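You operate a simulated robot arm through the tools that you are given. There is no shell and no other tool. Be economical: measure what you need, move in short steps, check, and stop when the job is done.

You are at the controls of a simulated robot arm. One attempt, no reset.

JOB
Take the blue spray can and leave it in the green basket.

Only the result counts: the job must be done as asked and must still hold three seconds after the hand-in. Knocking over, shifting, dropping, spilling or breaking anything else fails it.

ROBOT AND FRAMES
A 6-joint arm with a two-finger parallel gripper on a trunk, on a base that drives. Base frame: it is fixed to the floor where the robot stands at the start and does not move with it; the origin is under the middle of the robot, x ahead of it, y to its left, z up. Units: mm, rad, N and s.
Its first joint turns from -2.897 to 2.897 rad. Places, roughly: green basket [750, -1500, 500]. Payload 3.43 kg.
Tool frame: the origin (TCP) lies between the finger pads and is the grasp point; the fingertips stand 34 mm ahead of it; z points along the fingers, y is the line along which they close. The gripper opens to 128 mm. The fingers are 24 mm wide and 12 mm thick; the gripper's body (48 by 130 mm) begins 96 mm behind the TCP.
Orientation is that of the tool frame in the base frame, as [roll, pitch, yaw] about the fixed x, y, z axes, in that order (R = Rz(yaw) Ry(pitch) Rx(roll)). With the fingers straight down and closing along the base's y, the tool's x points along the base's -x, its y along +y and its z along -z.

CONTROLS
- The arm moves only by the tool play_rows. Its argument "deltas" is a list that holds one entry, the list of rows, each a list of 6 numbers: the shift along the tool's x, y, z in units of 20 mm (1.0 is 20 mm), then the turn, a rotation vector about the tool's x, y, z in units of 4 degrees (1.0 is 4 degrees). In form: [[[tx, ty, tz, rx, ry, rz], ...]]. A call has 1 to 8 rows; each row shifts and turns the commanded pose from where the row before left it, along the tool's axes as they then stand. "jaw" is the opening, from 0 (shut) to 1 (fully open), set as the call begins (left out, the last holds). A call with a number of a shift or a turn outside -1 to 1 is refused whole. A row lasts 0.2 s, in which the tool goes at most 50 mm and 0.15 rad; a call with a longer step from one row to the next is refused whole, and so is a gripper value outside its range. Where a pose cannot be reached the arm comes as near as it can. A force on the tool above 40 N (or 10 N above the force at the start of the call, whichever is more), or a blocked arm, ends the call early, and 0.2 s more pass. Each finger travels about 153 mm/s and halts on what it meets, pressing with about 30 N; the grip force reading is that of the motor and also rises with nothing between the fingers. The clock runs only during rows and for 0.2 s after the last one: add rows that do not move to give the fingers time. It gives the time, the measured TCP pose, the force on the tool (base axes), the opening and the grip force at its end, in the units of the frame above (readings bear some noise), and new pictures: "pictures" is both (left out), scene, wrist or none.
- Cameras (640 x 400 px; columns grow to the right, rows downward): "scene" is now at [149.3, 179.4, 1180.9]; the picture's right is [-0.50, -0.86, 0.00], its down [-0.64, 0.38, -0.67] and it looks along [0.58, -0.34, -0.74] (base axes); focal length 274 px, centre (320, 200). "wrist" rides on the gripper at [-36, 0, -98] in the tool frame; the picture's right is [0.00, -1.00, 0.00], its down [0.97, 0.00, -0.24] and it looks along [0.24, 0.00, 0.97] (tool axes); focal length 218 px, centre (320, 200). There is no depth. A picture from a camera that has moved, and an enlarged one, comes with that camera's place and axes in the base frame and with its lens.
- base_move(legs): drives the robot by 1 to 6 legs, each [ahead, left, turn to the left] in mm, mm and rad, along the robot's own axes; the way and the turn of a leg run together, so that a leg with both is an arc; at most 1500 mm and 3.142 rad a leg. The arm and the cameras ride along, it lands a little off, and it stops where it bumps. It gives what a move gives, and a new picture of the scene camera.
- turn_head(pan, tilt): turns the head with the scene camera to pan (to the left, within 2.496 rad either way) and tilt (down, from -0.506 to 1.204), counted from straight ahead of the robot. It gives what a move gives, and a new picture of the scene camera.
- enlarge(camera, box): a new picture of the part [left, top, right, bottom] of that camera's present view, enlarged. It takes no simulated time.
- finish_job(): hands the job in; it is judged then, once.

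Work in short steps. Places have to be worked out from the pictures, the camera data and where the tool is seen: move nearer, look again, correct. Check each grasp and each placing, and mend what went wrong. You have 120 turns and 170 pictures in all, those below and enlarged ones among them. Open the gripper and draw the arm clear of the work before you hand the job in, unless the task says otherwise; then end with one line.

The tools are called after "Emit:" as name(argument=value, ...) on one line, values as JSON. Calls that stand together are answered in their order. play_rows: Moves the arm, as the interface text tells. Its arguments: {"type":"object","properties":{"deltas":{"type":"array","items":{"type":"array","items":{"type":"array","items":{"type":"number"}}}},"jaw":{"type":"number"},"pictures":{"type":"string","enum":["both","scene","wrist","none"]}},"required":["deltas"]} The other tools are called the same way: base_move (legs) drives the base; turn_head (pan, tilt) turns the head that bears the scene camera; enlarge (camera, box) takes an enlarged picture of a part of a camera's view; finish_job () hands the job in.

At the start:

```text
time: 0.0
tcp_pos: [782.2, -89.8, 622.0]
tcp_rot: [-3.141, 0.001, 3.14]
ft_force: [0.0, 0.0, -0.2]
width: 128.3
finger_force: 0.0
robot x, y, heading: [4.0, 2.5, 0.0]
head pan, tilt: [-0.529, 0.84]
```

scene: 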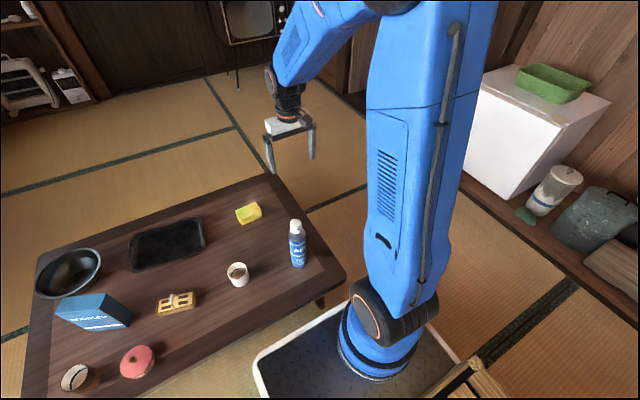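
wrist: 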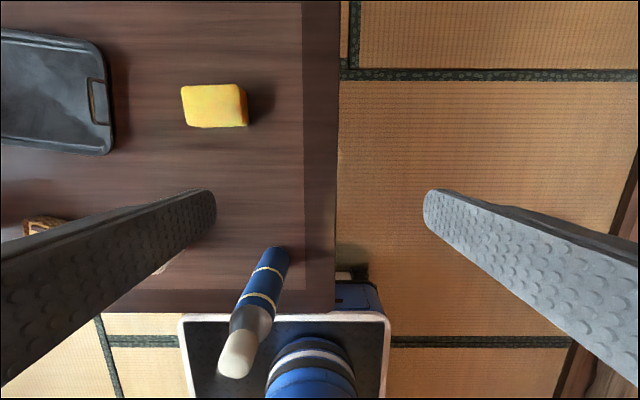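

The can stands at about (600, 0) with its top near z 540, which is too close to the robot to reach. I need to back up, so I'll look around first to see what's behind and to the right.

Emit:
turn_head(pan=-1.5, tilt=0.7)

Emit:
turn_head(pan=-2.49, tilt=0.8)

Emit:
turn_head(pan=2.49, tilt=0.8)

```text
time: 1.2
tcp_pos: [782.6, -88.6, 620.4]
tcp_rot: [3.141, -0.001, 3.14]
ft_force: [-0.7, -0.2, -0.1]
width: 127.9
finger_force: 0.0
robot x, y, heading: [0.8, -2.3, 0.001]
head pan, tilt: [-1.499, 0.7]
camera scene: at [87.5, 134.4, 1192.3], right [-1.0, -0.07, 0.0], down [-0.05, 0.64, -0.76], along [0.06, -0.76, -0.64], focal length 274 px, centre (320, 200)
```

scene: 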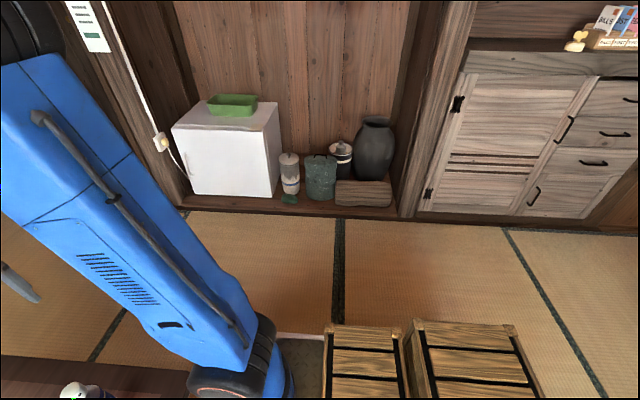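

```text
time: 2.5
tcp_pos: [782.5, -88.9, 621.4]
tcp_rot: [3.141, 0.001, 3.141]
ft_force: [0.2, -0.2, 0.1]
width: 128.1
finger_force: 0.0
robot x, y, heading: [0.0, -1.7, -0.001]
head pan, tilt: [-2.491, 0.799]
camera scene: at [17.2, 170.2, 1184.1], right [-0.61, 0.8, 0.0], down [0.57, 0.43, -0.7], along [-0.55, -0.42, -0.72], focal length 274 px, centre (320, 200)
```

scene: 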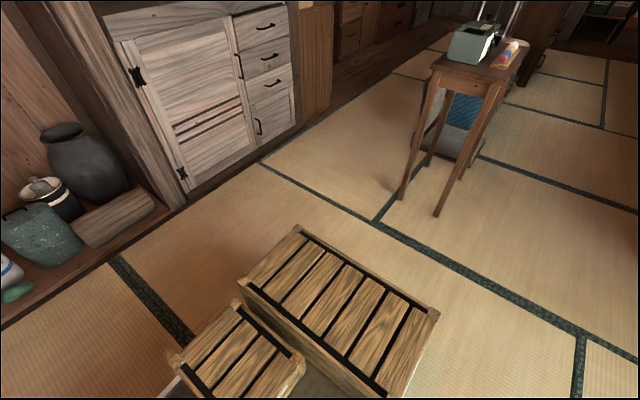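

```text
time: 6.4
tcp_pos: [783.1, -89.6, 621.9]
tcp_rot: [-3.141, 0.0, -3.141]
ft_force: [-0.4, 0.2, -0.1]
width: 128.1
finger_force: 0.0
robot x, y, heading: [2.9, -0.8, -0.002]
head pan, tilt: [2.491, 0.799]
camera scene: at [17.2, 268.0, 1184.1], right [0.61, 0.8, 0.0], down [0.57, -0.43, -0.7], along [-0.55, 0.42, -0.72], focal length 274 px, centre (320, 200)
```

scene: 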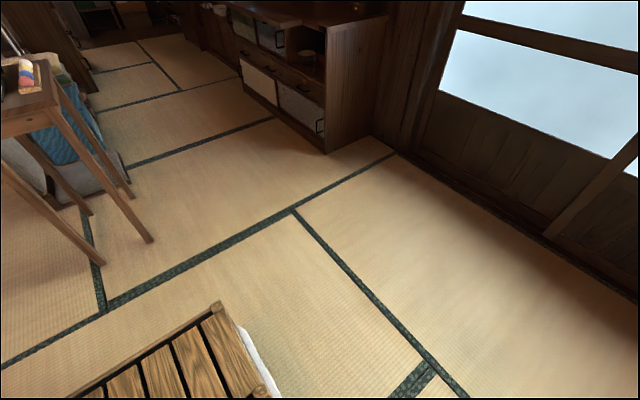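

There are wooden crates just behind the robot. I need to know whether they ride on its platform or stand on the floor, so I'll look at them more steeply.

Emit:
turn_head(pan=2.49, tilt=1.2)

Emit:
turn_head(pan=-2.2, tilt=1.2)

```text
time: 7.3
tcp_pos: [783.5, -89.0, 620.7]
tcp_rot: [-3.14, -0.001, 3.141]
ft_force: [1.1, 0.2, -0.9]
width: 127.8
finger_force: 0.2
robot x, y, heading: [-0.4, 5.1, 0.003]
head pan, tilt: [2.491, 1.201]
camera scene: at [36.8, 253.1, 1156.4], right [0.61, 0.8, 0.0], down [0.74, -0.56, -0.36], along [-0.29, 0.22, -0.93], focal length 274 px, centre (320, 200)
```

scene: 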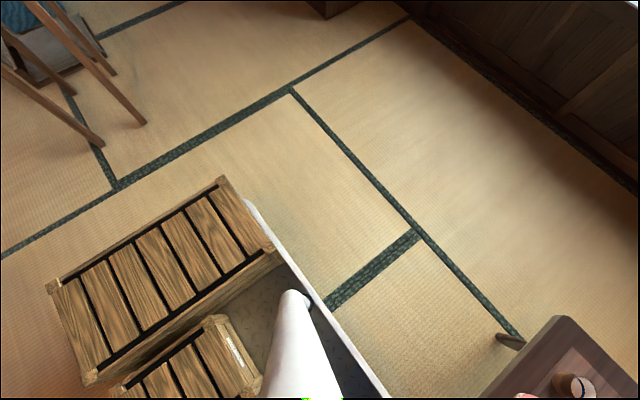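

```text
time: 11.0
tcp_pos: [782.4, -89.2, 621.0]
tcp_rot: [3.141, 0.0, -3.141]
ft_force: [-0.6, -0.6, -0.1]
width: 128.1
finger_force: 0.0
robot x, y, heading: [1.9, -0.3, 0.0]
head pan, tilt: [-2.201, 1.201]
camera scene: at [48.4, 174.0, 1156.4], right [-0.81, 0.59, 0.0], down [0.55, 0.75, -0.36], along [-0.21, -0.29, -0.93], focal length 274 px, centre (320, 200)
```

scene: 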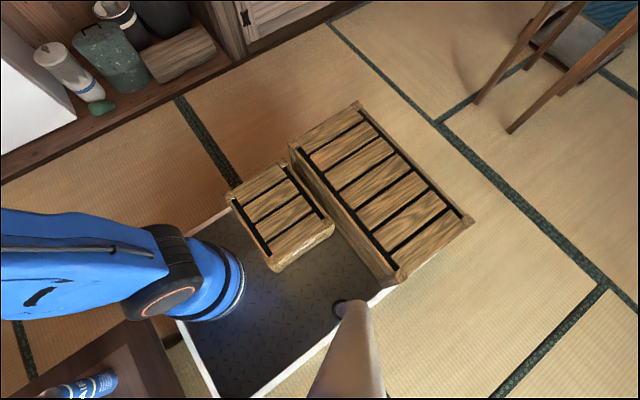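

The crates sit on the robot's own platform, and the floor behind it is clear. I'll raise the arm a little, then back up 180 mm.

Emit:
play_rows(deltas=[[[0, 0, -1, 0, 0, 0], [0, 0, -1, 0, 0, 0], [0, 0, -1, 0, 0, 0]]], jaw=1, pictures="none")

Emit:
base_move(legs=[[-180, 0, 0]])

Emit:
turn_head(pan=-0.2, tilt=0.84)

Emit:
play_rows(deltas=[[[0, 0, 0, 0, 0, 0]]], pictures="wrist")

```text
time: 11.8
tcp_pos: [781.0, -90.0, 679.5]
tcp_rot: [3.14, -0.002, 3.141]
ft_force: [-0.4, 0.4, -0.7]
width: 128.0
finger_force: 0.1
robot x, y, heading: [0.4, 0.6, -0.002]
head pan, tilt: [-2.201, 1.201]
```

```text
time: 13.3
tcp_pos: [598.1, -87.7, 680.7]
tcp_rot: [3.141, 0.002, -3.137]
ft_force: [0.6, -0.4, 0.1]
width: 127.9
finger_force: 0.1
robot x, y, heading: [-186.1, -2.0, 0.007]
head pan, tilt: [-2.201, 1.201]
camera scene: at [-136.3, 173.8, 1156.4], right [-0.81, 0.59, 0.0], down [0.55, 0.76, -0.36], along [-0.21, -0.29, -0.93], focal length 274 px, centre (320, 200)
```

scene: 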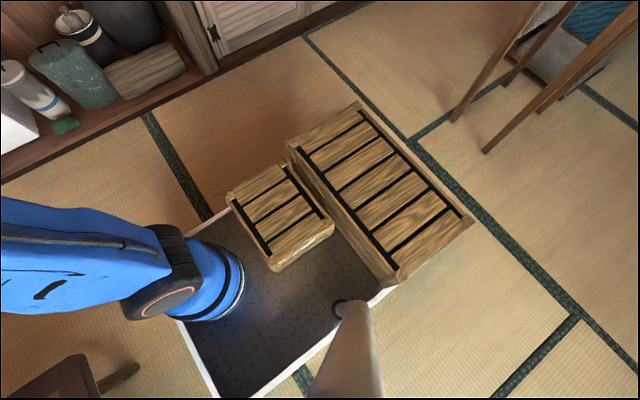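

```text
time: 15.3
tcp_pos: [597.2, -87.1, 680.2]
tcp_rot: [3.14, 0.0, -3.137]
ft_force: [-0.5, -0.4, 0.6]
width: 128.1
finger_force: 0.1
robot x, y, heading: [-183.8, 3.5, 0.003]
head pan, tilt: [-0.201, 0.84]
camera scene: at [-26.4, 203.7, 1180.9], right [-0.2, -0.98, 0.0], down [-0.73, 0.15, -0.67], along [0.65, -0.13, -0.74], focal length 274 px, centre (320, 200)
```

scene: 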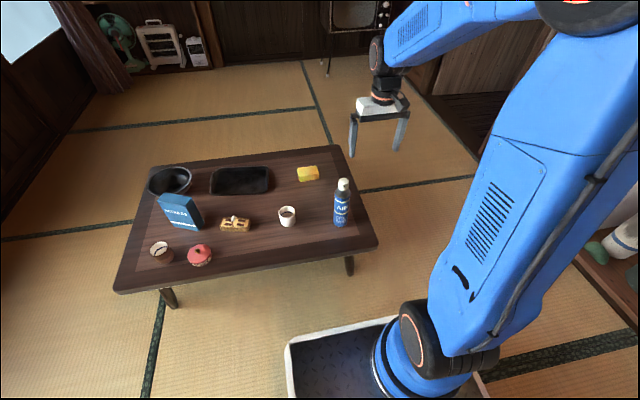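

```text
time: 15.7
tcp_pos: [598.2, -87.2, 680.0]
tcp_rot: [3.141, 0.001, -3.136]
ft_force: [-0.6, 0.2, -0.3]
width: 128.0
finger_force: 0.0
robot x, y, heading: [-184.1, -3.5, 0.004]
head pan, tilt: [-0.201, 0.84]
camera wrist: at [632.7, -87.6, 778.4], right [0.0, -1.0, 0.0], down [-0.97, 0.0, 0.24], along [-0.24, 0.0, -0.97], focal length 218 px, centre (320, 200)
```

wrist: 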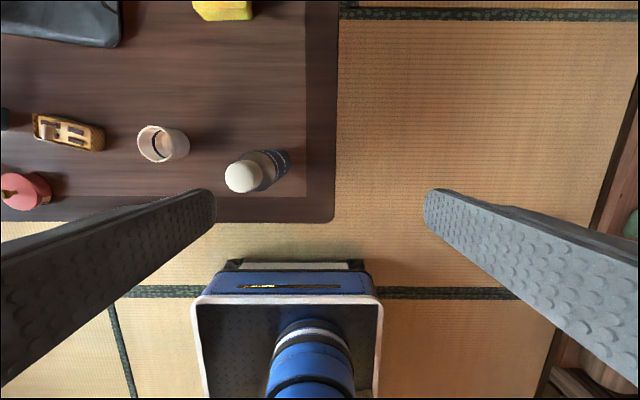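

The can is at about (596, 4) with its top at z ≈ 523. I'll move over it in y and look again.

Emit:
play_rows(deltas=[[[0, 1, 0, 0, 0, 0], [0, 1, 0, 0, 0, 0], [0, 1, 0, 0, 0, 0], [0, 1, 0, 0, 0, 0], [0, 0.55, 0, 0, 0, 0], [0, 0, 0, 0, 0, 0]]], pictures="wrist")

```text
time: 17.1
tcp_pos: [598.7, 2.3, 677.5]
tcp_rot: [-3.141, 0.001, -3.138]
ft_force: [0.3, 0.5, 0.9]
width: 127.9
finger_force: 0.0
robot x, y, heading: [-184.5, -0.2, 0.002]
head pan, tilt: [-0.201, 0.84]
camera wrist: at [632.8, 2.0, 777.1], right [0.0, -1.0, 0.0], down [-0.97, 0.0, 0.24], along [-0.24, 0.0, -0.97], focal length 218 px, centre (320, 200)
```

wrist: 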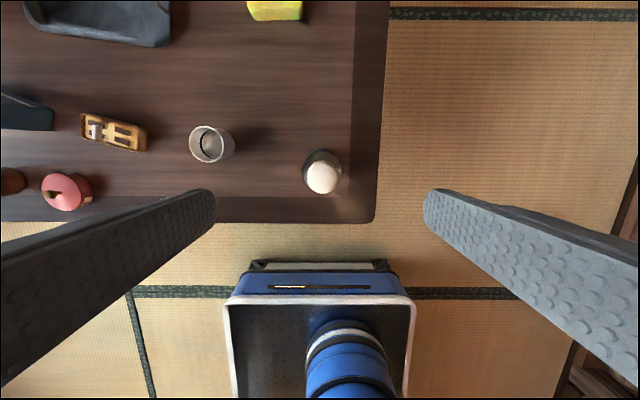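

The can is centred between the fingers, so I'll descend in two stages.

Emit:
play_rows(deltas=[[[0.1, 0, 1, 0, 0, 0], [0, 0, 1, 0, 0, 0], [0, 0, 1, 0, 0, 0], [0, 0, 1, 0, 0, 0], [0, 0, 1, 0, 0, 0], [0, 0, 1, 0, 0, 0], [0, 0, 1, 0, 0, 0], [0, 0, 0, 0, 0, 0]]], pictures="both")

```text
time: 18.9
tcp_pos: [596.0, 4.0, 539.6]
tcp_rot: [3.141, -0.001, -3.139]
ft_force: [-1.2, -0.6, -0.3]
width: 127.9
finger_force: 0.2
robot x, y, heading: [-179.5, -1.4, 0.005]
head pan, tilt: [-0.201, 0.84]
camera scene: at [-26.4, 203.7, 1180.9], right [-0.2, -0.98, 0.0], down [-0.73, 0.15, -0.67], along [0.65, -0.13, -0.74], focal length 274 px, centre (320, 200)
camera wrist: at [631.0, 3.9, 638.6], right [0.0, -1.0, 0.0], down [-0.97, 0.0, 0.24], along [-0.24, 0.0, -0.97], focal length 218 px, centre (320, 200)
```

scene: 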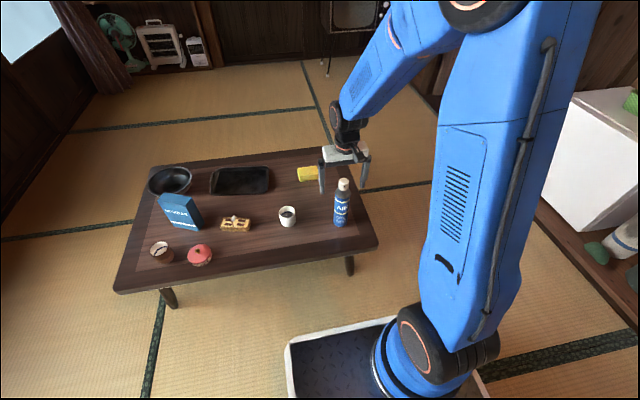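
wrist: 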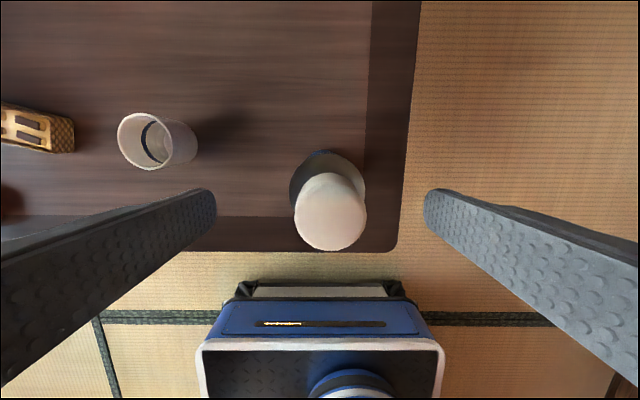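

Well centred, with the can about 4 mm towards -y. I'll go down to z ≈ 447.

Emit:
play_rows(deltas=[[[0, -0.17, 1, 0, 0, 0], [0, 0, 1, 0, 0, 0], [0, 0, 1, 0, 0, 0], [0, 0, 0.8, 0, 0, 0], [0, 0, 0.8, 0, 0, 0], [0, 0, 0, 0, 0, 0]]], pictures="both")

Emit:
enlarge(camera="scene", box=[270, 120, 400, 240])

```text
time: 20.3
tcp_pos: [594.8, -0.7, 448.7]
tcp_rot: [-3.14, -0.001, -3.138]
ft_force: [1.0, 0.2, 1.1]
width: 128.1
finger_force: 0.2
robot x, y, heading: [-185.3, 1.4, 0.004]
head pan, tilt: [-0.201, 0.84]
camera scene: at [-26.4, 203.7, 1180.9], right [-0.2, -0.98, 0.0], down [-0.73, 0.15, -0.67], along [0.65, -0.13, -0.74], focal length 274 px, centre (320, 200)
camera wrist: at [629.5, 0.5, 546.6], right [0.0, -1.0, 0.0], down [-0.97, 0.0, 0.24], along [-0.24, 0.0, -0.97], focal length 218 px, centre (320, 200)
```

scene: 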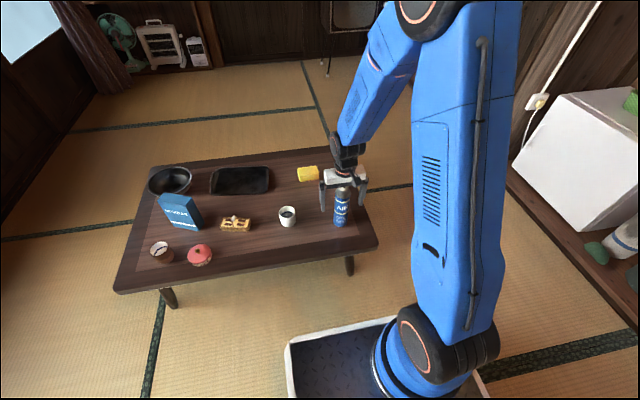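
wrist: 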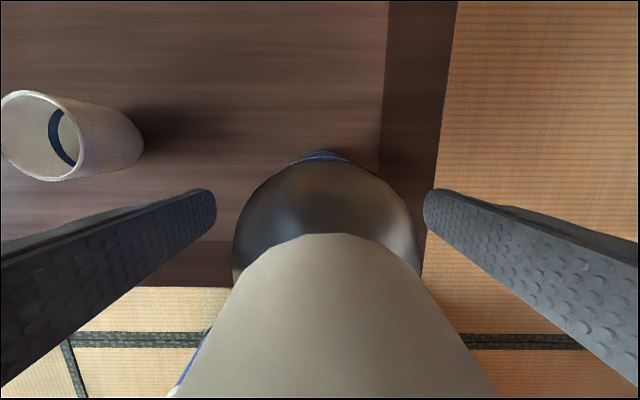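

```text
3.33 times, centred on (335, 180) of scene
camera zoom: at [-26.4, 203.7, 1180.9], right [-0.2, -0.98, 0.0], down [-0.73, 0.15, -0.67], along [0.65, -0.13, -0.74], focal length 913 px, centre (270, 267)
```

zoom: 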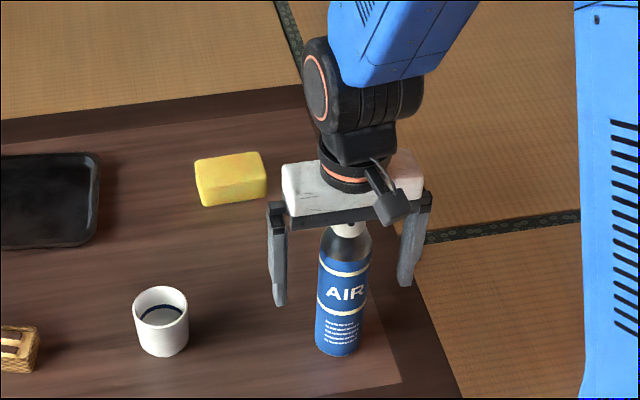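

The fingers straddle the can's upper body and the cap may be close under the palm, so I'll close here.

Emit:
play_rows(deltas=[[[0, 0, 0, 0, 0, 0], [0, 0, 0, 0, 0, 0], [0, 0, 0, 0, 0, 0], [0, 0, 0, 0, 0, 0]]], jaw=0, pictures="wrist")

Emit:
enlarge(camera="scene", box=[270, 120, 400, 240])

```text
time: 21.3
tcp_pos: [595.5, -0.0, 447.3]
tcp_rot: [3.141, 0.001, -3.138]
ft_force: [0.8, -0.4, 0.1]
width: 53.1
finger_force: 29.7
robot x, y, heading: [-182.3, -3.0, 0.001]
head pan, tilt: [-0.201, 0.84]
camera wrist: at [629.4, 0.5, 546.8], right [0.0, -1.0, 0.0], down [-0.97, 0.0, 0.24], along [-0.24, 0.0, -0.97], focal length 218 px, centre (320, 200)
```

wrist: 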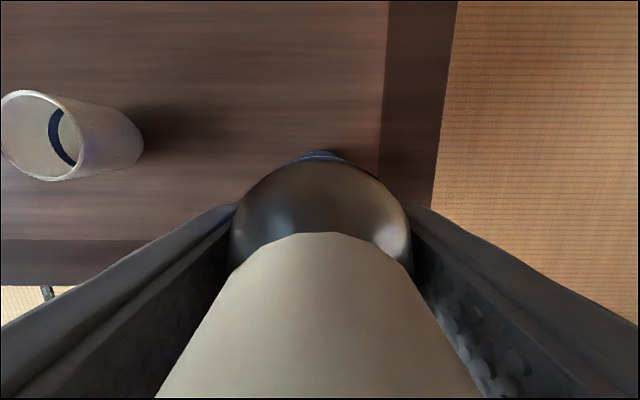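

```text
3.33 times, centred on (335, 180) of scene
camera zoom: at [-26.4, 203.7, 1180.9], right [-0.2, -0.98, 0.0], down [-0.73, 0.15, -0.67], along [0.65, -0.13, -0.74], focal length 913 px, centre (270, 267)
```

zoom: 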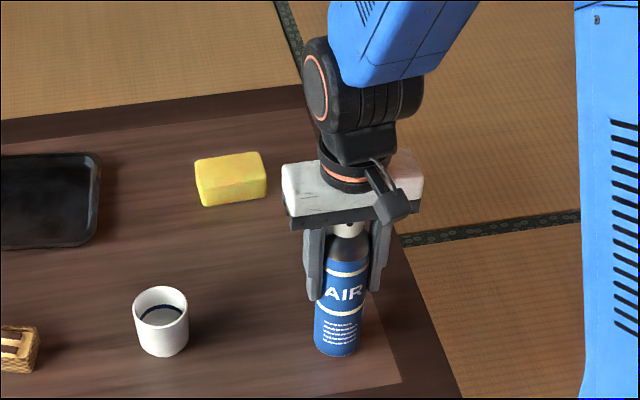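

It's gripped at 53 mm with 30 N. I'll lift and check.

Emit:
play_rows(deltas=[[[0, 0, -0.5, 0, 0, 0], [0, 0, -1, 0, 0, 0], [0, 0, -1, 0, 0, 0], [0, 0, -1, 0, 0, 0], [0, 0, -1, 0, 0, 0], [0, 0, -1, 0, 0, 0], [0, 0, -1, 0, 0, 0], [0, 0, -1, 0, 0, 0]]], pictures="scene")

Emit:
play_rows(deltas=[[[0, 0, -1, 0, 0, 0], [0, 0, -1, 0, 0, 0], [0, 0, -1, 0, 0, 0], [0, 0, -1, 0, 0, 0], [0, 0, -1, 0, 0, 0], [0, 0, -1, 0, 0, 0], [0, 0, -1, 0, 0, 0], [0, 0, 0, 0, 0, 0]]], pictures="both")

```text
time: 23.1
tcp_pos: [595.1, 0.6, 597.4]
tcp_rot: [3.14, -0.002, -3.138]
ft_force: [0.3, -0.2, -2.8]
width: 53.0
finger_force: 29.6
robot x, y, heading: [-181.6, -2.1, 0.006]
head pan, tilt: [-0.201, 0.84]
camera scene: at [-26.2, 203.7, 1180.9], right [-0.2, -0.98, 0.0], down [-0.73, 0.15, -0.67], along [0.65, -0.13, -0.74], focal length 274 px, centre (320, 200)
```

scene: 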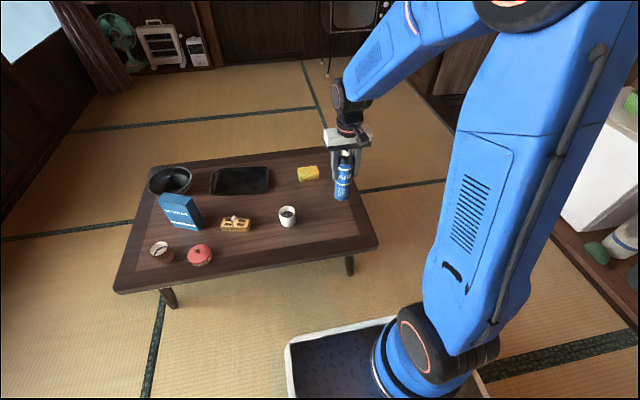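

```text
time: 24.9
tcp_pos: [597.8, -0.4, 736.8]
tcp_rot: [-3.141, 0.001, -3.137]
ft_force: [0.0, -0.3, -1.9]
width: 52.7
finger_force: 29.5
robot x, y, heading: [-186.8, -1.2, 0.009]
head pan, tilt: [-0.201, 0.84]
camera scene: at [-26.3, 203.7, 1180.9], right [-0.2, -0.98, 0.0], down [-0.73, 0.15, -0.67], along [0.65, -0.13, -0.74], focal length 274 px, centre (320, 200)
camera wrist: at [631.8, -0.4, 835.6], right [0.0, -1.0, 0.0], down [-0.97, 0.0, 0.24], along [-0.24, 0.0, -0.97], focal length 218 px, centre (320, 200)
```

scene: 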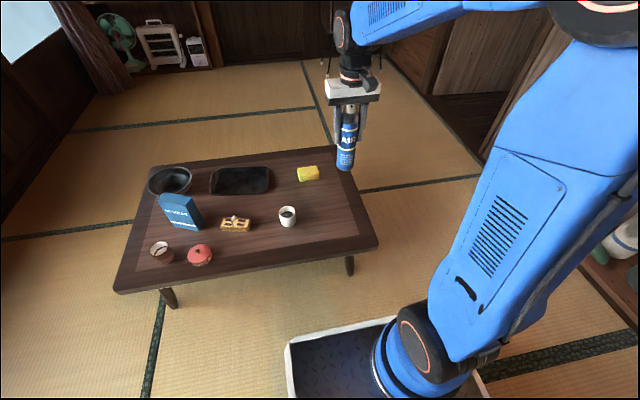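
wrist: 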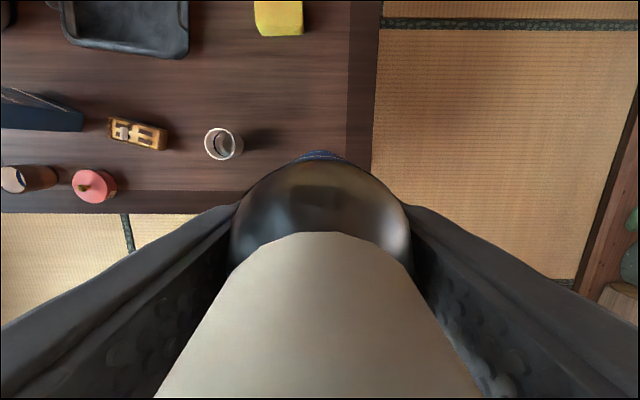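

The can is held securely. I'll raise it more, then turn the robot 90° right away from the table, so that I can approach the basket from the lane on the table's right.

Emit:
play_rows(deltas=[[[0, 0, -1, 0, 0, 0], [0, 0, -1, 0, 0, 0], [0, 0, -1, 0, 0, 0], [0, 0, 0, 0, 0, 0]]], pictures="none")

Emit:
base_move(legs=[[0, 0, -1.571]])

Emit:
turn_head(pan=0.3, tilt=0.6)

```text
time: 25.9
tcp_pos: [595.5, -1.3, 799.1]
tcp_rot: [3.14, 0.001, -3.138]
ft_force: [0.6, 0.4, -3.5]
width: 52.7
finger_force: 30.3
robot x, y, heading: [-184.2, -3.7, -0.001]
head pan, tilt: [-0.201, 0.84]
```

```text
time: 30.1
tcp_pos: [-187.6, -778.8, 799.1]
tcp_rot: [-3.14, 0.0, 1.57]
ft_force: [0.8, -0.3, -2.9]
width: 52.8
finger_force: 30.7
robot x, y, heading: [-183.5, -1.4, -1.573]
head pan, tilt: [-0.201, 0.84]
camera scene: at [21.4, -158.6, 1180.9], right [-0.98, 0.2, 0.0], down [0.15, 0.73, -0.67], along [-0.13, -0.65, -0.74], focal length 274 px, centre (320, 200)
```

scene: 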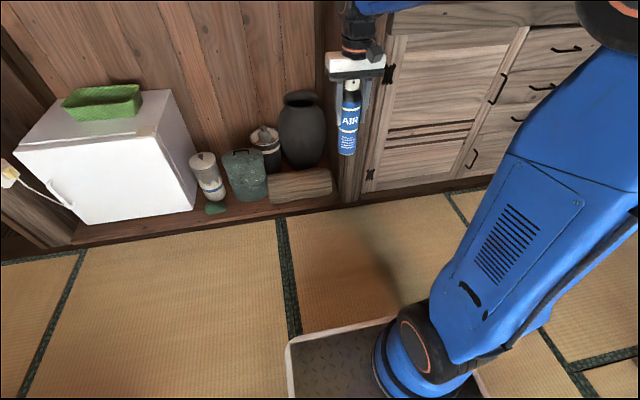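

```text
time: 31.0
tcp_pos: [-188.2, -780.0, 798.2]
tcp_rot: [3.141, 0.0, 1.57]
ft_force: [-0.7, -0.3, -3.1]
width: 52.9
finger_force: 30.5
robot x, y, heading: [-187.0, 1.1, -1.572]
head pan, tilt: [0.3, 0.6]
camera scene: at [63.2, -165.9, 1200.9], right [-0.96, -0.29, 0.0], down [-0.17, 0.54, -0.82], along [0.24, -0.79, -0.57], focal length 274 px, centre (320, 200)
```

scene: 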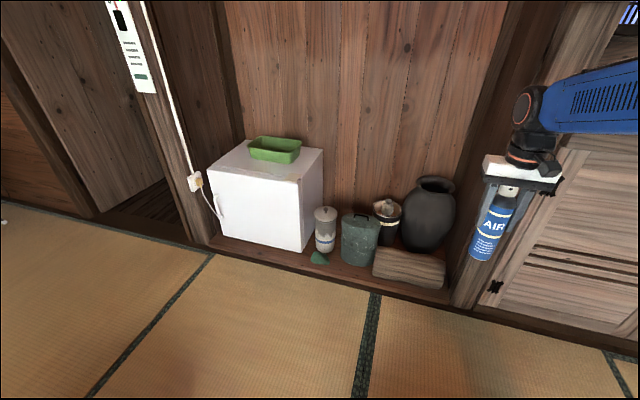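

The way is clear. I'll move ahead and left in two legs, staying clear of the table corner and the right-hand pillar.

Emit:
base_move(legs=[[300, 270, 0], [370, 0, 0]])

```text
time: 35.5
tcp_pos: [63.7, -1456.1, 799.5]
tcp_rot: [3.141, 0.0, 1.559]
ft_force: [-0.3, 0.3, -1.9]
width: 52.7
finger_force: 29.8
robot x, y, heading: [81.5, -679.9, -1.585]
head pan, tilt: [0.3, 0.6]
camera scene: at [321.2, -847.0, 1200.9], right [-0.96, -0.28, 0.0], down [-0.16, 0.54, -0.82], along [0.23, -0.79, -0.57], focal length 274 px, centre (320, 200)
```

scene: 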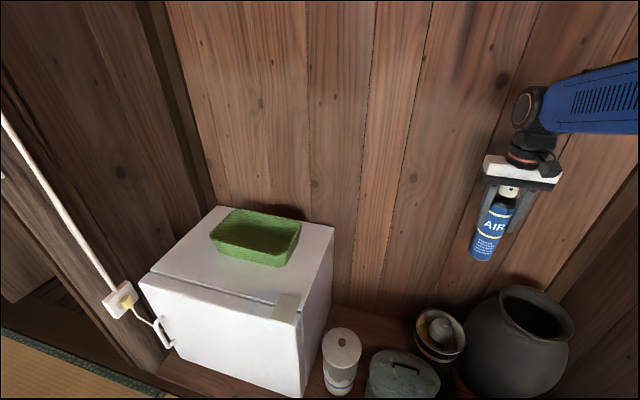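

The basket is centred near (768, -1520), about 300 × 150 mm with its rim near z 540, and the carried can clears it. I'll strafe left about 690 mm.

Emit:
base_move(legs=[[0, 400, 0.014], [0, 290, 0]])

Emit:
play_rows(deltas=[[[0, 0, 0, 0, 0, 0]]], pictures="wrist")

Emit:
turn_head(pan=-0.25, tilt=0.75)

```text
time: 39.6
tcp_pos: [748.1, -1462.1, 798.1]
tcp_rot: [-3.141, 0.002, 1.552]
ft_force: [0.1, 0.4, -2.0]
width: 52.8
finger_force: 30.0
robot x, y, heading: [759.3, -685.9, -1.586]
head pan, tilt: [0.3, 0.6]
camera scene: at [1008.0, -854.1, 1200.9], right [-0.96, -0.28, 0.0], down [-0.16, 0.54, -0.82], along [0.23, -0.79, -0.57], focal length 274 px, centre (320, 200)
```

scene: 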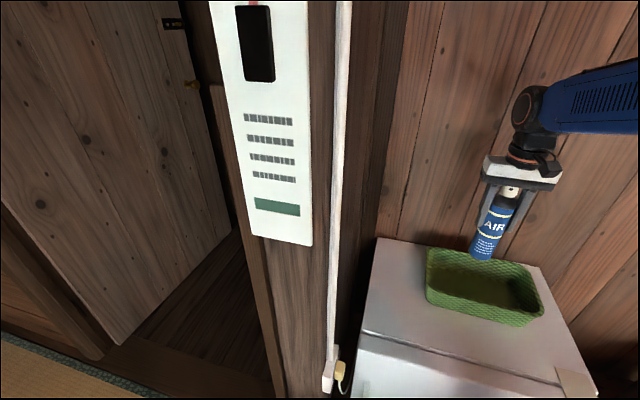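

```text
time: 40.0
tcp_pos: [747.4, -1463.4, 799.0]
tcp_rot: [3.141, -0.001, 1.553]
ft_force: [-0.3, 0.8, -2.2]
width: 52.9
finger_force: 30.0
robot x, y, heading: [764.0, -681.4, -1.591]
head pan, tilt: [0.3, 0.6]
camera wrist: at [745.5, -1498.9, 897.3], right [-1.0, 0.02, 0.0], down [0.02, 0.97, 0.24], along [0.0, 0.24, -0.97], focal length 218 px, centre (320, 200)
```

wrist: 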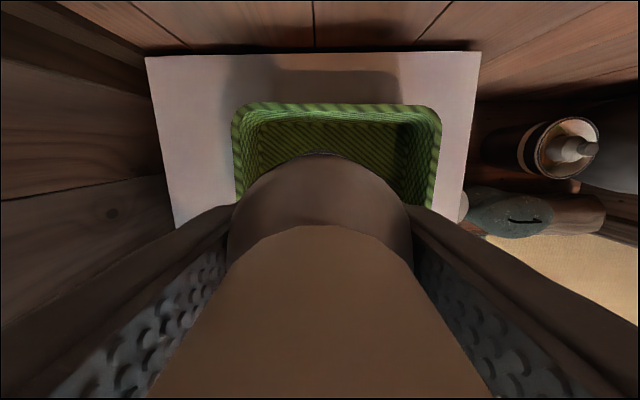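

```text
time: 41.0
tcp_pos: [746.4, -1463.7, 799.0]
tcp_rot: [3.141, 0.0, 1.554]
ft_force: [0.9, 0.1, -2.9]
width: 52.8
finger_force: 30.2
robot x, y, heading: [761.7, -687.7, -1.589]
head pan, tilt: [-0.25, 0.75]
camera scene: at [961.5, -849.3, 1188.1], right [-0.96, 0.26, 0.0], down [0.18, 0.66, -0.73], along [-0.19, -0.71, -0.68], focal length 274 px, centre (320, 200)
```

scene: 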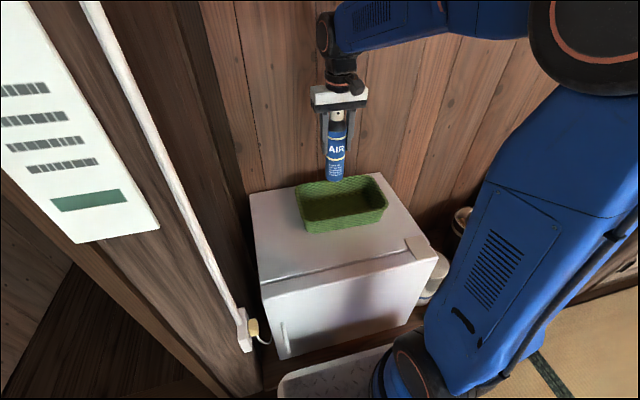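

The wrist and scene views put the basket centre near (710, -1522). I'll shift the can there and lower it partway.

Emit:
play_rows(deltas=[[[-0.7, -0.45, 0, 0, 0, 0], [-0.7, -0.45, 0, 0, 0, 0], [-0.7, -0.45, 0, 0, 0, 0], [-0.7, -0.45, 0, 0, 0, 0], [0, 0, 1, 0, 0, 0], [0, 0, 1, 0, 0, 0], [0, 0, 0, 0, 0, 0]]], pictures="both")

Emit:
enlarge(camera="scene", box=[280, 100, 420, 240])

```text
time: 42.6
tcp_pos: [709.8, -1519.0, 759.1]
tcp_rot: [3.141, 0.0, 1.553]
ft_force: [0.3, -0.3, -2.5]
width: 53.0
finger_force: 29.8
robot x, y, heading: [762.0, -685.2, -1.593]
head pan, tilt: [-0.25, 0.75]
camera scene: at [961.5, -849.2, 1188.1], right [-0.96, 0.26, 0.0], down [0.18, 0.66, -0.73], along [-0.19, -0.71, -0.68], focal length 274 px, centre (320, 200)
camera wrist: at [708.2, -1554.3, 857.4], right [-1.0, 0.02, 0.0], down [0.02, 0.97, 0.24], along [0.0, 0.24, -0.97], focal length 218 px, centre (320, 200)
```

scene: 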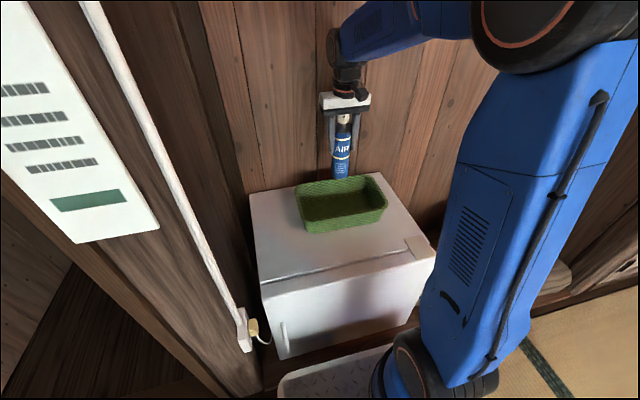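
wrist: 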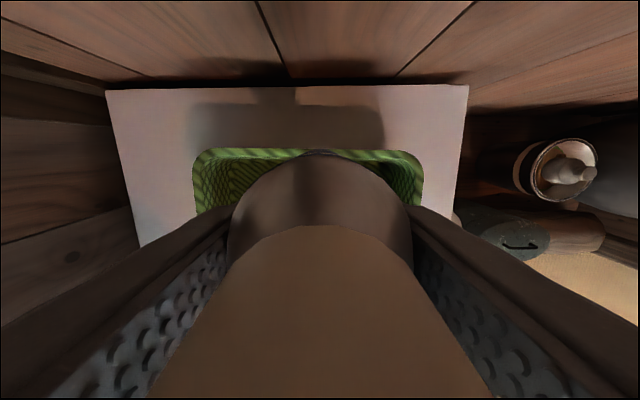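

```text
2.86 times, centred on (350, 170) of scene
camera zoom: at [961.5, -849.2, 1188.1], right [-0.96, 0.26, 0.0], down [0.18, 0.66, -0.73], along [-0.19, -0.71, -0.68], focal length 783 px, centre (234, 286)
```

zoom: 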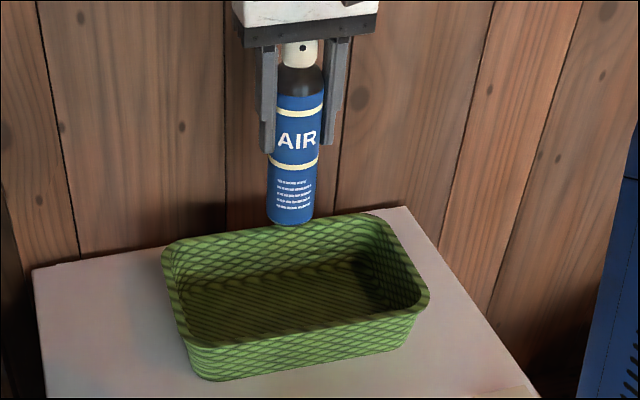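

Both views now agree that the rim is higher than I assumed (z ≈ 595) and the basket centre is near (722, -1470). I'll shift back to that centre and look again.

Emit:
play_rows(deltas=[[[0.8, 0.2, 0, 0, 0, 0], [0.8, 0.2, 0, 0, 0, 0], [0.8, 0.2, 0, 0, 0, 0], [0, 0, 0, 0, 0, 0]]], pictures="wrist")

Emit:
enlarge(camera="scene", box=[280, 100, 420, 240])

```text
time: 43.6
tcp_pos: [721.5, -1468.9, 760.0]
tcp_rot: [-3.14, 0.0, 1.557]
ft_force: [0.2, 0.9, -3.7]
width: 53.1
finger_force: 29.6
robot x, y, heading: [762.9, -688.9, -1.593]
head pan, tilt: [-0.25, 0.75]
camera wrist: at [720.9, -1505.8, 858.3], right [-1.0, 0.02, 0.0], down [0.02, 0.97, 0.24], along [0.0, 0.24, -0.97], focal length 218 px, centre (320, 200)
```

wrist: 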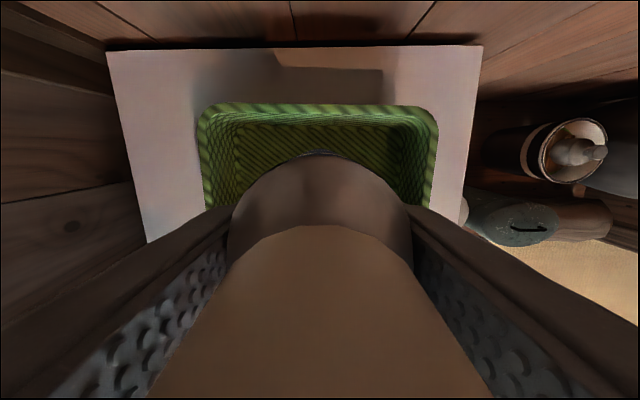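

```text
2.86 times, centred on (350, 170) of scene
camera zoom: at [961.5, -849.3, 1188.1], right [-0.96, 0.26, 0.0], down [0.18, 0.66, -0.73], along [-0.19, -0.71, -0.68], focal length 783 px, centre (234, 286)
```

zoom: 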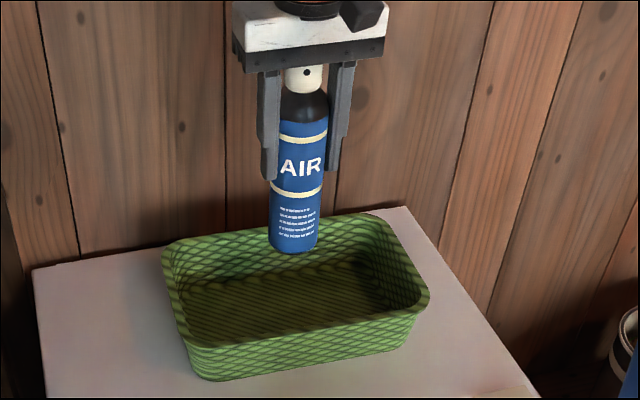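

The can is now above the middle of the basket. I'll lower it 60 mm and check.

Emit:
play_rows(deltas=[[[0, 0, 0.75, 0, 0, 0], [0, 0, 0.75, 0, 0, 0], [0, 0, 0.75, 0, 0, 0], [0, 0, 0.75, 0, 0, 0], [0, 0, 0, 0, 0, 0]]], pictures="wrist")

Emit:
enlarge(camera="scene", box=[280, 100, 420, 240])

```text
time: 44.8
tcp_pos: [724.4, -1471.6, 698.4]
tcp_rot: [3.14, 0.002, 1.554]
ft_force: [-0.9, 0.3, -2.0]
width: 52.9
finger_force: 30.2
robot x, y, heading: [764.4, -684.3, -1.589]
head pan, tilt: [-0.25, 0.75]
camera wrist: at [721.1, -1507.1, 796.3], right [-1.0, 0.02, 0.0], down [0.02, 0.97, 0.24], along [0.0, 0.24, -0.97], focal length 218 px, centre (320, 200)
```

wrist: 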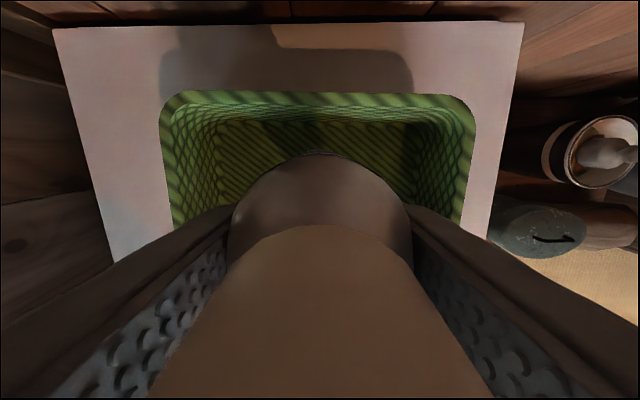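

```text
2.86 times, centred on (350, 170) of scene
camera zoom: at [961.5, -849.2, 1188.1], right [-0.96, 0.26, 0.0], down [0.18, 0.66, -0.73], along [-0.19, -0.71, -0.68], focal length 783 px, centre (234, 286)
```

zoom: 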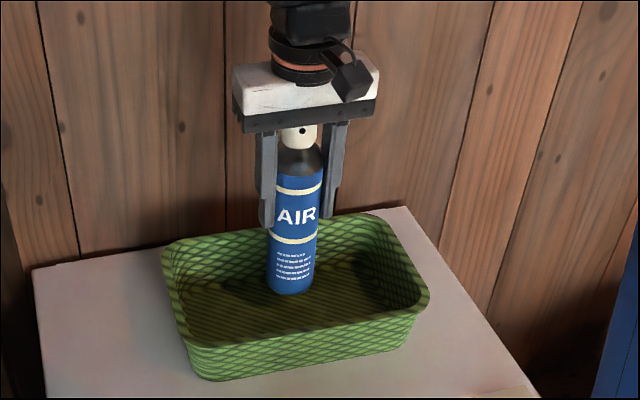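

It's aligned well. I'll lower gently in small steps, watching the force for contact.

Emit:
play_rows(deltas=[[[0, 0, 0.2, 0, 0, 0], [0, 0, 0.2, 0, 0, 0], [0, 0, 0.2, 0, 0, 0], [0, 0, 0.2, 0, 0, 0], [0, 0, 0, 0, 0, 0]]], pictures="none")

Emit:
enlarge(camera="scene", box=[280, 100, 420, 240])

```text
time: 46.0
tcp_pos: [724.0, -1468.8, 682.2]
tcp_rot: [3.141, 0.0, 1.552]
ft_force: [-0.5, 0.4, -2.7]
width: 52.8
finger_force: 29.6
robot x, y, heading: [764.2, -684.5, -1.591]
head pan, tilt: [-0.25, 0.75]
```

```text
2.86 times, centred on (350, 170) of scene
camera zoom: at [961.5, -849.2, 1188.1], right [-0.96, 0.26, 0.0], down [0.18, 0.66, -0.73], along [-0.19, -0.71, -0.68], focal length 783 px, centre (234, 286)
```

zoom: 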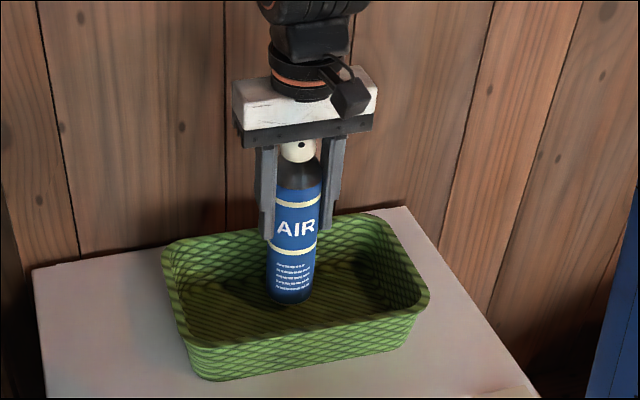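

No contact yet, so I'll continue in fine steps.

Emit:
play_rows(deltas=[[[0, 0, 0.15, 0, 0, 0], [0, 0, 0.15, 0, 0, 0], [0, 0, 0.15, 0, 0, 0], [0, 0, 0, 0, 0, 0]]], pictures="none")

Emit:
play_rows(deltas=[[[0, 0, 0.15, 0, 0, 0], [0, 0, 0.1, 0, 0, 0], [0, 0, 0, 0, 0, 0]]], pictures="none")

Emit:
enlarge(camera="scene", box=[280, 100, 420, 240])

```text
time: 47.0
tcp_pos: [722.6, -1470.5, 673.0]
tcp_rot: [-3.141, -0.001, 1.554]
ft_force: [0.5, 0.4, -2.8]
width: 52.5
finger_force: 30.0
robot x, y, heading: [766.4, -684.0, -1.584]
head pan, tilt: [-0.25, 0.75]
```

```text
time: 47.8
tcp_pos: [723.6, -1470.2, 669.1]
tcp_rot: [3.14, 0.0, 1.553]
ft_force: [-0.8, 0.4, -2.5]
width: 52.8
finger_force: 30.1
robot x, y, heading: [770.6, -684.5, -1.591]
head pan, tilt: [-0.25, 0.75]
```

```text
2.86 times, centred on (350, 170) of scene
camera zoom: at [961.5, -849.2, 1188.1], right [-0.96, 0.26, 0.0], down [0.18, 0.66, -0.73], along [-0.19, -0.71, -0.68], focal length 783 px, centre (234, 286)
```

zoom: 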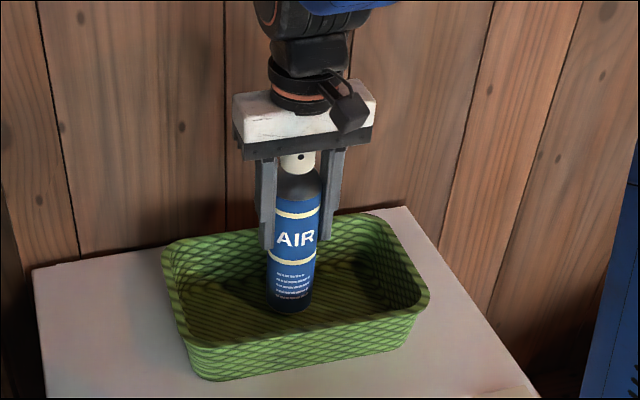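

There's still no contact (about -2.7 N, which is just the can's weight). I'll keep lowering.

Emit:
play_rows(deltas=[[[0, 0, 0.15, 0, 0, 0], [0, 0, 0.15, 0, 0, 0], [0, 0, 0, 0, 0, 0]]], pictures="none")

Emit:
play_rows(deltas=[[[0, 0, 0.15, 0, 0, 0], [0, 0, 0.1, 0, 0, 0], [0, 0, 0, 0, 0, 0]]], pictures="none")

Emit:
enlarge(camera="scene", box=[280, 100, 420, 240])

```text
time: 48.6
tcp_pos: [721.8, -1470.6, 661.9]
tcp_rot: [3.141, 0.001, 1.554]
ft_force: [0.9, -0.3, -2.6]
width: 52.8
finger_force: 30.0
robot x, y, heading: [766.2, -683.4, -1.589]
head pan, tilt: [-0.25, 0.75]
```

```text
time: 49.4
tcp_pos: [723.3, -1471.1, 658.0]
tcp_rot: [-3.14, 0.001, 1.553]
ft_force: [0.9, -0.3, -1.9]
width: 53.0
finger_force: 29.6
robot x, y, heading: [762.1, -679.1, -1.591]
head pan, tilt: [-0.25, 0.75]
```

```text
2.86 times, centred on (350, 170) of scene
camera zoom: at [961.5, -849.2, 1188.1], right [-0.96, 0.26, 0.0], down [0.18, 0.66, -0.73], along [-0.19, -0.71, -0.68], focal length 783 px, centre (234, 286)
```

zoom: 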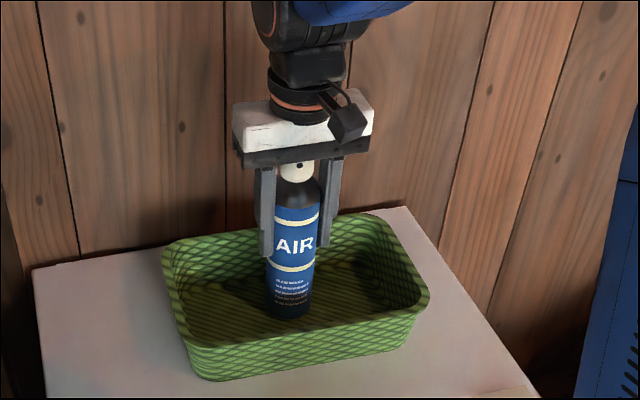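

Emit:
play_rows(deltas=[[[0, 0, 0.15, 0, 0, 0], [0, 0, 0.15, 0, 0, 0], [0, 0, 0, 0, 0, 0]]], pictures="none")

Emit:
play_rows(deltas=[[[0, 0, 0.15, 0, 0, 0], [0, 0, 0.15, 0, 0, 0], [0, 0, 0, 0, 0, 0]]], pictures="wrist")

Emit:
enlarge(camera="scene", box=[280, 100, 420, 240])

```text
time: 50.2
tcp_pos: [722.8, -1471.6, 652.8]
tcp_rot: [3.14, 0.003, 1.556]
ft_force: [3.5, -1.2, 25.0]
width: 53.1
finger_force: 30.3
robot x, y, heading: [766.2, -683.9, -1.589]
head pan, tilt: [-0.25, 0.75]
```

```text
time: 50.7
tcp_pos: [722.8, -1470.8, 649.1]
tcp_rot: [-3.142, 0.003, 1.554]
ft_force: [0.3, 7.0, 16.5]
width: 52.8
finger_force: 29.9
robot x, y, heading: [763.5, -683.2, -1.587]
head pan, tilt: [-0.25, 0.75]
stopped in row 2: the force on the tool passed its limit (the readings are from after the stop); the commanded pose is now the measured one
camera wrist: at [721.3, -1506.5, 748.4], right [-1.0, 0.02, 0.0], down [0.02, 0.97, 0.24], along [0.0, 0.24, -0.97], focal length 218 px, centre (320, 200)
```

wrist: 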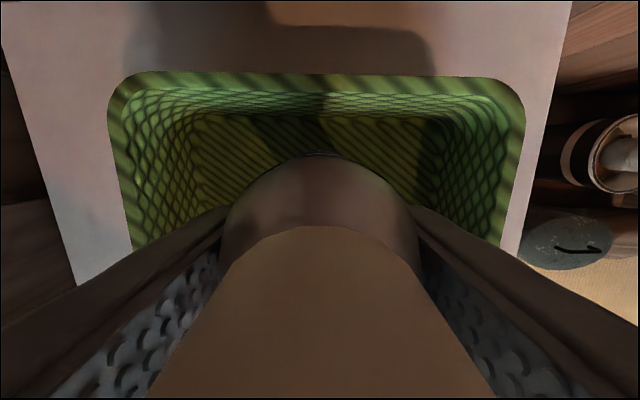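

```text
2.86 times, centred on (350, 170) of scene
camera zoom: at [961.5, -848.5, 1188.2], right [-0.96, 0.26, 0.0], down [0.18, 0.66, -0.73], along [-0.19, -0.71, -0.68], focal length 783 px, centre (234, 286)
```

zoom: 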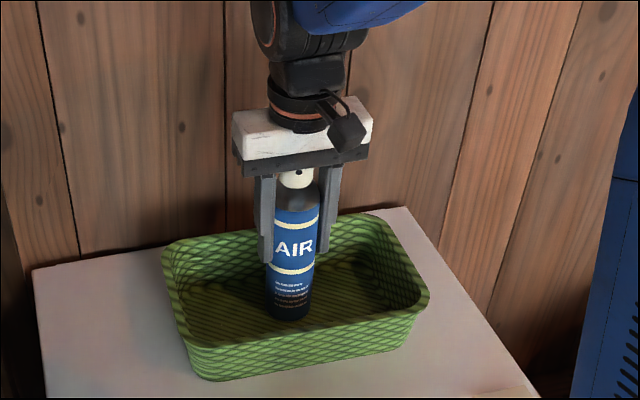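

Contact was made at z ≈ 653, so the can's base is on the basket floor. I'll relax the force slightly, then open partway.

Emit:
play_rows(deltas=[[[0, 0, -0.15, 0, 0, 0], [0, 0, 0, 0, 0, 0]]], pictures="none")

Emit:
play_rows(deltas=[[[0, 0, 0, 0, 0, 0], [0, 0, 0, 0, 0, 0], [0, 0, 0, 0, 0, 0]]], jaw=0.75, pictures="wrist")

Emit:
enlarge(camera="scene", box=[280, 100, 420, 240])

```text
time: 51.3
tcp_pos: [724.4, -1472.0, 652.0]
tcp_rot: [-3.14, 0.002, 1.555]
ft_force: [0.0, 0.3, -2.1]
width: 52.7
finger_force: 30.2
robot x, y, heading: [760.4, -686.1, -1.592]
head pan, tilt: [-0.25, 0.75]
```

```text
time: 52.1
tcp_pos: [721.7, -1471.6, 652.8]
tcp_rot: [3.141, 0.003, 1.554]
ft_force: [0.2, 0.8, 1.8]
width: 96.2
finger_force: 0.1
robot x, y, heading: [766.6, -682.9, -1.593]
head pan, tilt: [-0.25, 0.75]
camera wrist: at [720.9, -1507.3, 750.6], right [-1.0, 0.02, 0.0], down [0.02, 0.97, 0.24], along [0.0, 0.24, -0.97], focal length 218 px, centre (320, 200)
```

wrist: 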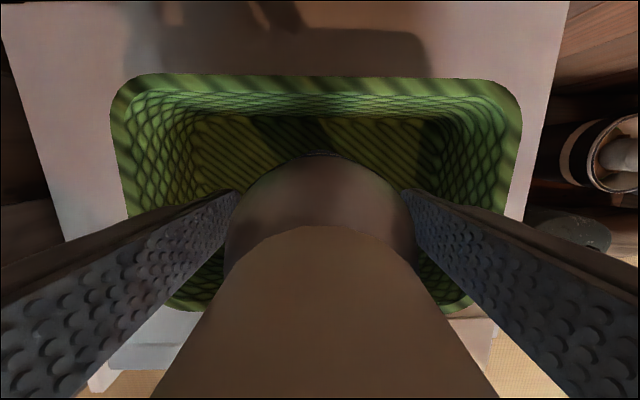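

```text
2.86 times, centred on (350, 170) of scene
camera zoom: at [961.5, -849.1, 1188.1], right [-0.96, 0.26, 0.0], down [0.18, 0.66, -0.73], along [-0.19, -0.71, -0.68], focal length 783 px, centre (234, 286)
```

zoom: 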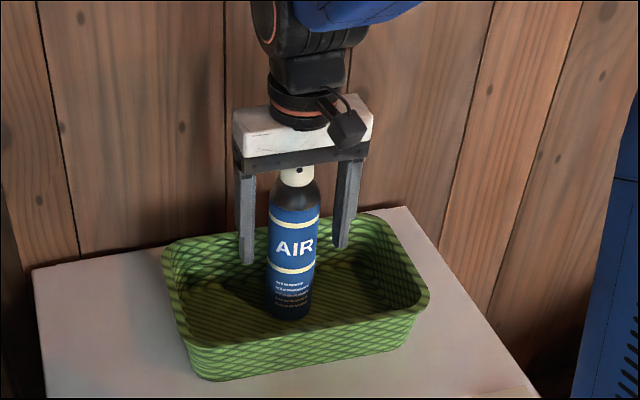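

The can stands free and upright in the basket. I'll raise the gripper straight up.

Emit:
play_rows(deltas=[[[0, 0, -0.5, 0, 0, 0], [0, 0, -1, 0, 0, 0], [0, 0, -1, 0, 0, 0], [0, 0, -1, 0, 0, 0], [0, 0, -1, 0, 0, 0], [0, 0, -1, 0, 0, 0], [0, 0, -1, 0, 0, 0], [0, 0, -1, 0, 0, 0]]], pictures="none")

Emit:
play_rows(deltas=[[[0, 0, -1, 0, 0, 0], [0, 0, -1, 0, 0, 0], [0, 0, -1, 0, 0, 0], [0, 0, 0, 0, 0, 0]]], jaw=1, pictures="both")

```text
time: 53.9
tcp_pos: [724.3, -1469.5, 801.5]
tcp_rot: [-3.142, 0.003, 1.554]
ft_force: [0.8, -0.5, 0.8]
width: 96.0
finger_force: 0.0
robot x, y, heading: [763.2, -686.1, -1.588]
head pan, tilt: [-0.25, 0.75]
```

```text
time: 54.9
tcp_pos: [722.3, -1469.5, 862.3]
tcp_rot: [-3.141, 0.003, 1.555]
ft_force: [0.6, 0.3, 0.7]
width: 128.1
finger_force: 0.0
robot x, y, heading: [762.2, -680.3, -1.582]
head pan, tilt: [-0.25, 0.75]
camera scene: at [961.5, -849.2, 1188.1], right [-0.96, 0.26, 0.0], down [0.18, 0.66, -0.73], along [-0.19, -0.71, -0.68], focal length 274 px, centre (320, 200)
camera wrist: at [720.6, -1505.1, 961.2], right [-1.0, 0.02, 0.0], down [0.02, 0.97, 0.24], along [0.0, 0.24, -0.97], focal length 218 px, centre (320, 200)
```

scene: 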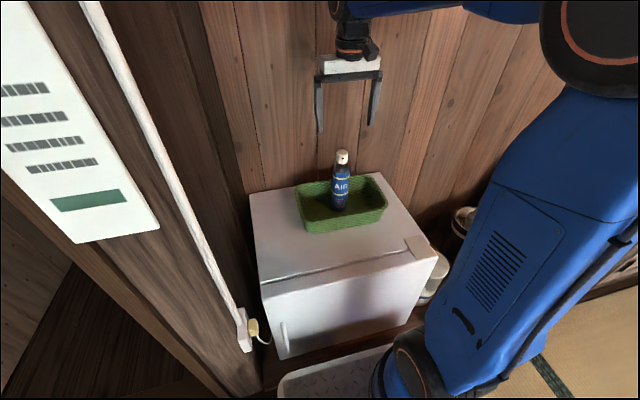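
wrist: 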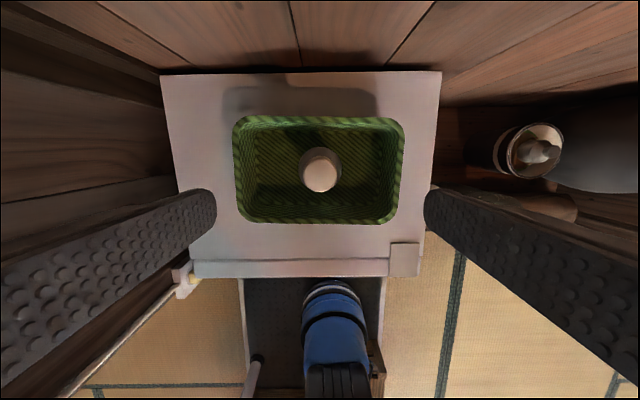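

The can stands upright in the middle of the basket, and the gripper is open and clear, so I'm handing in.

Emit:
finish_job()

```text
The job is handed in.
```

I put the blue spray can upright in the middle of the green basket, with the gripper open and raised clear. I saw nothing else bumped or moved.
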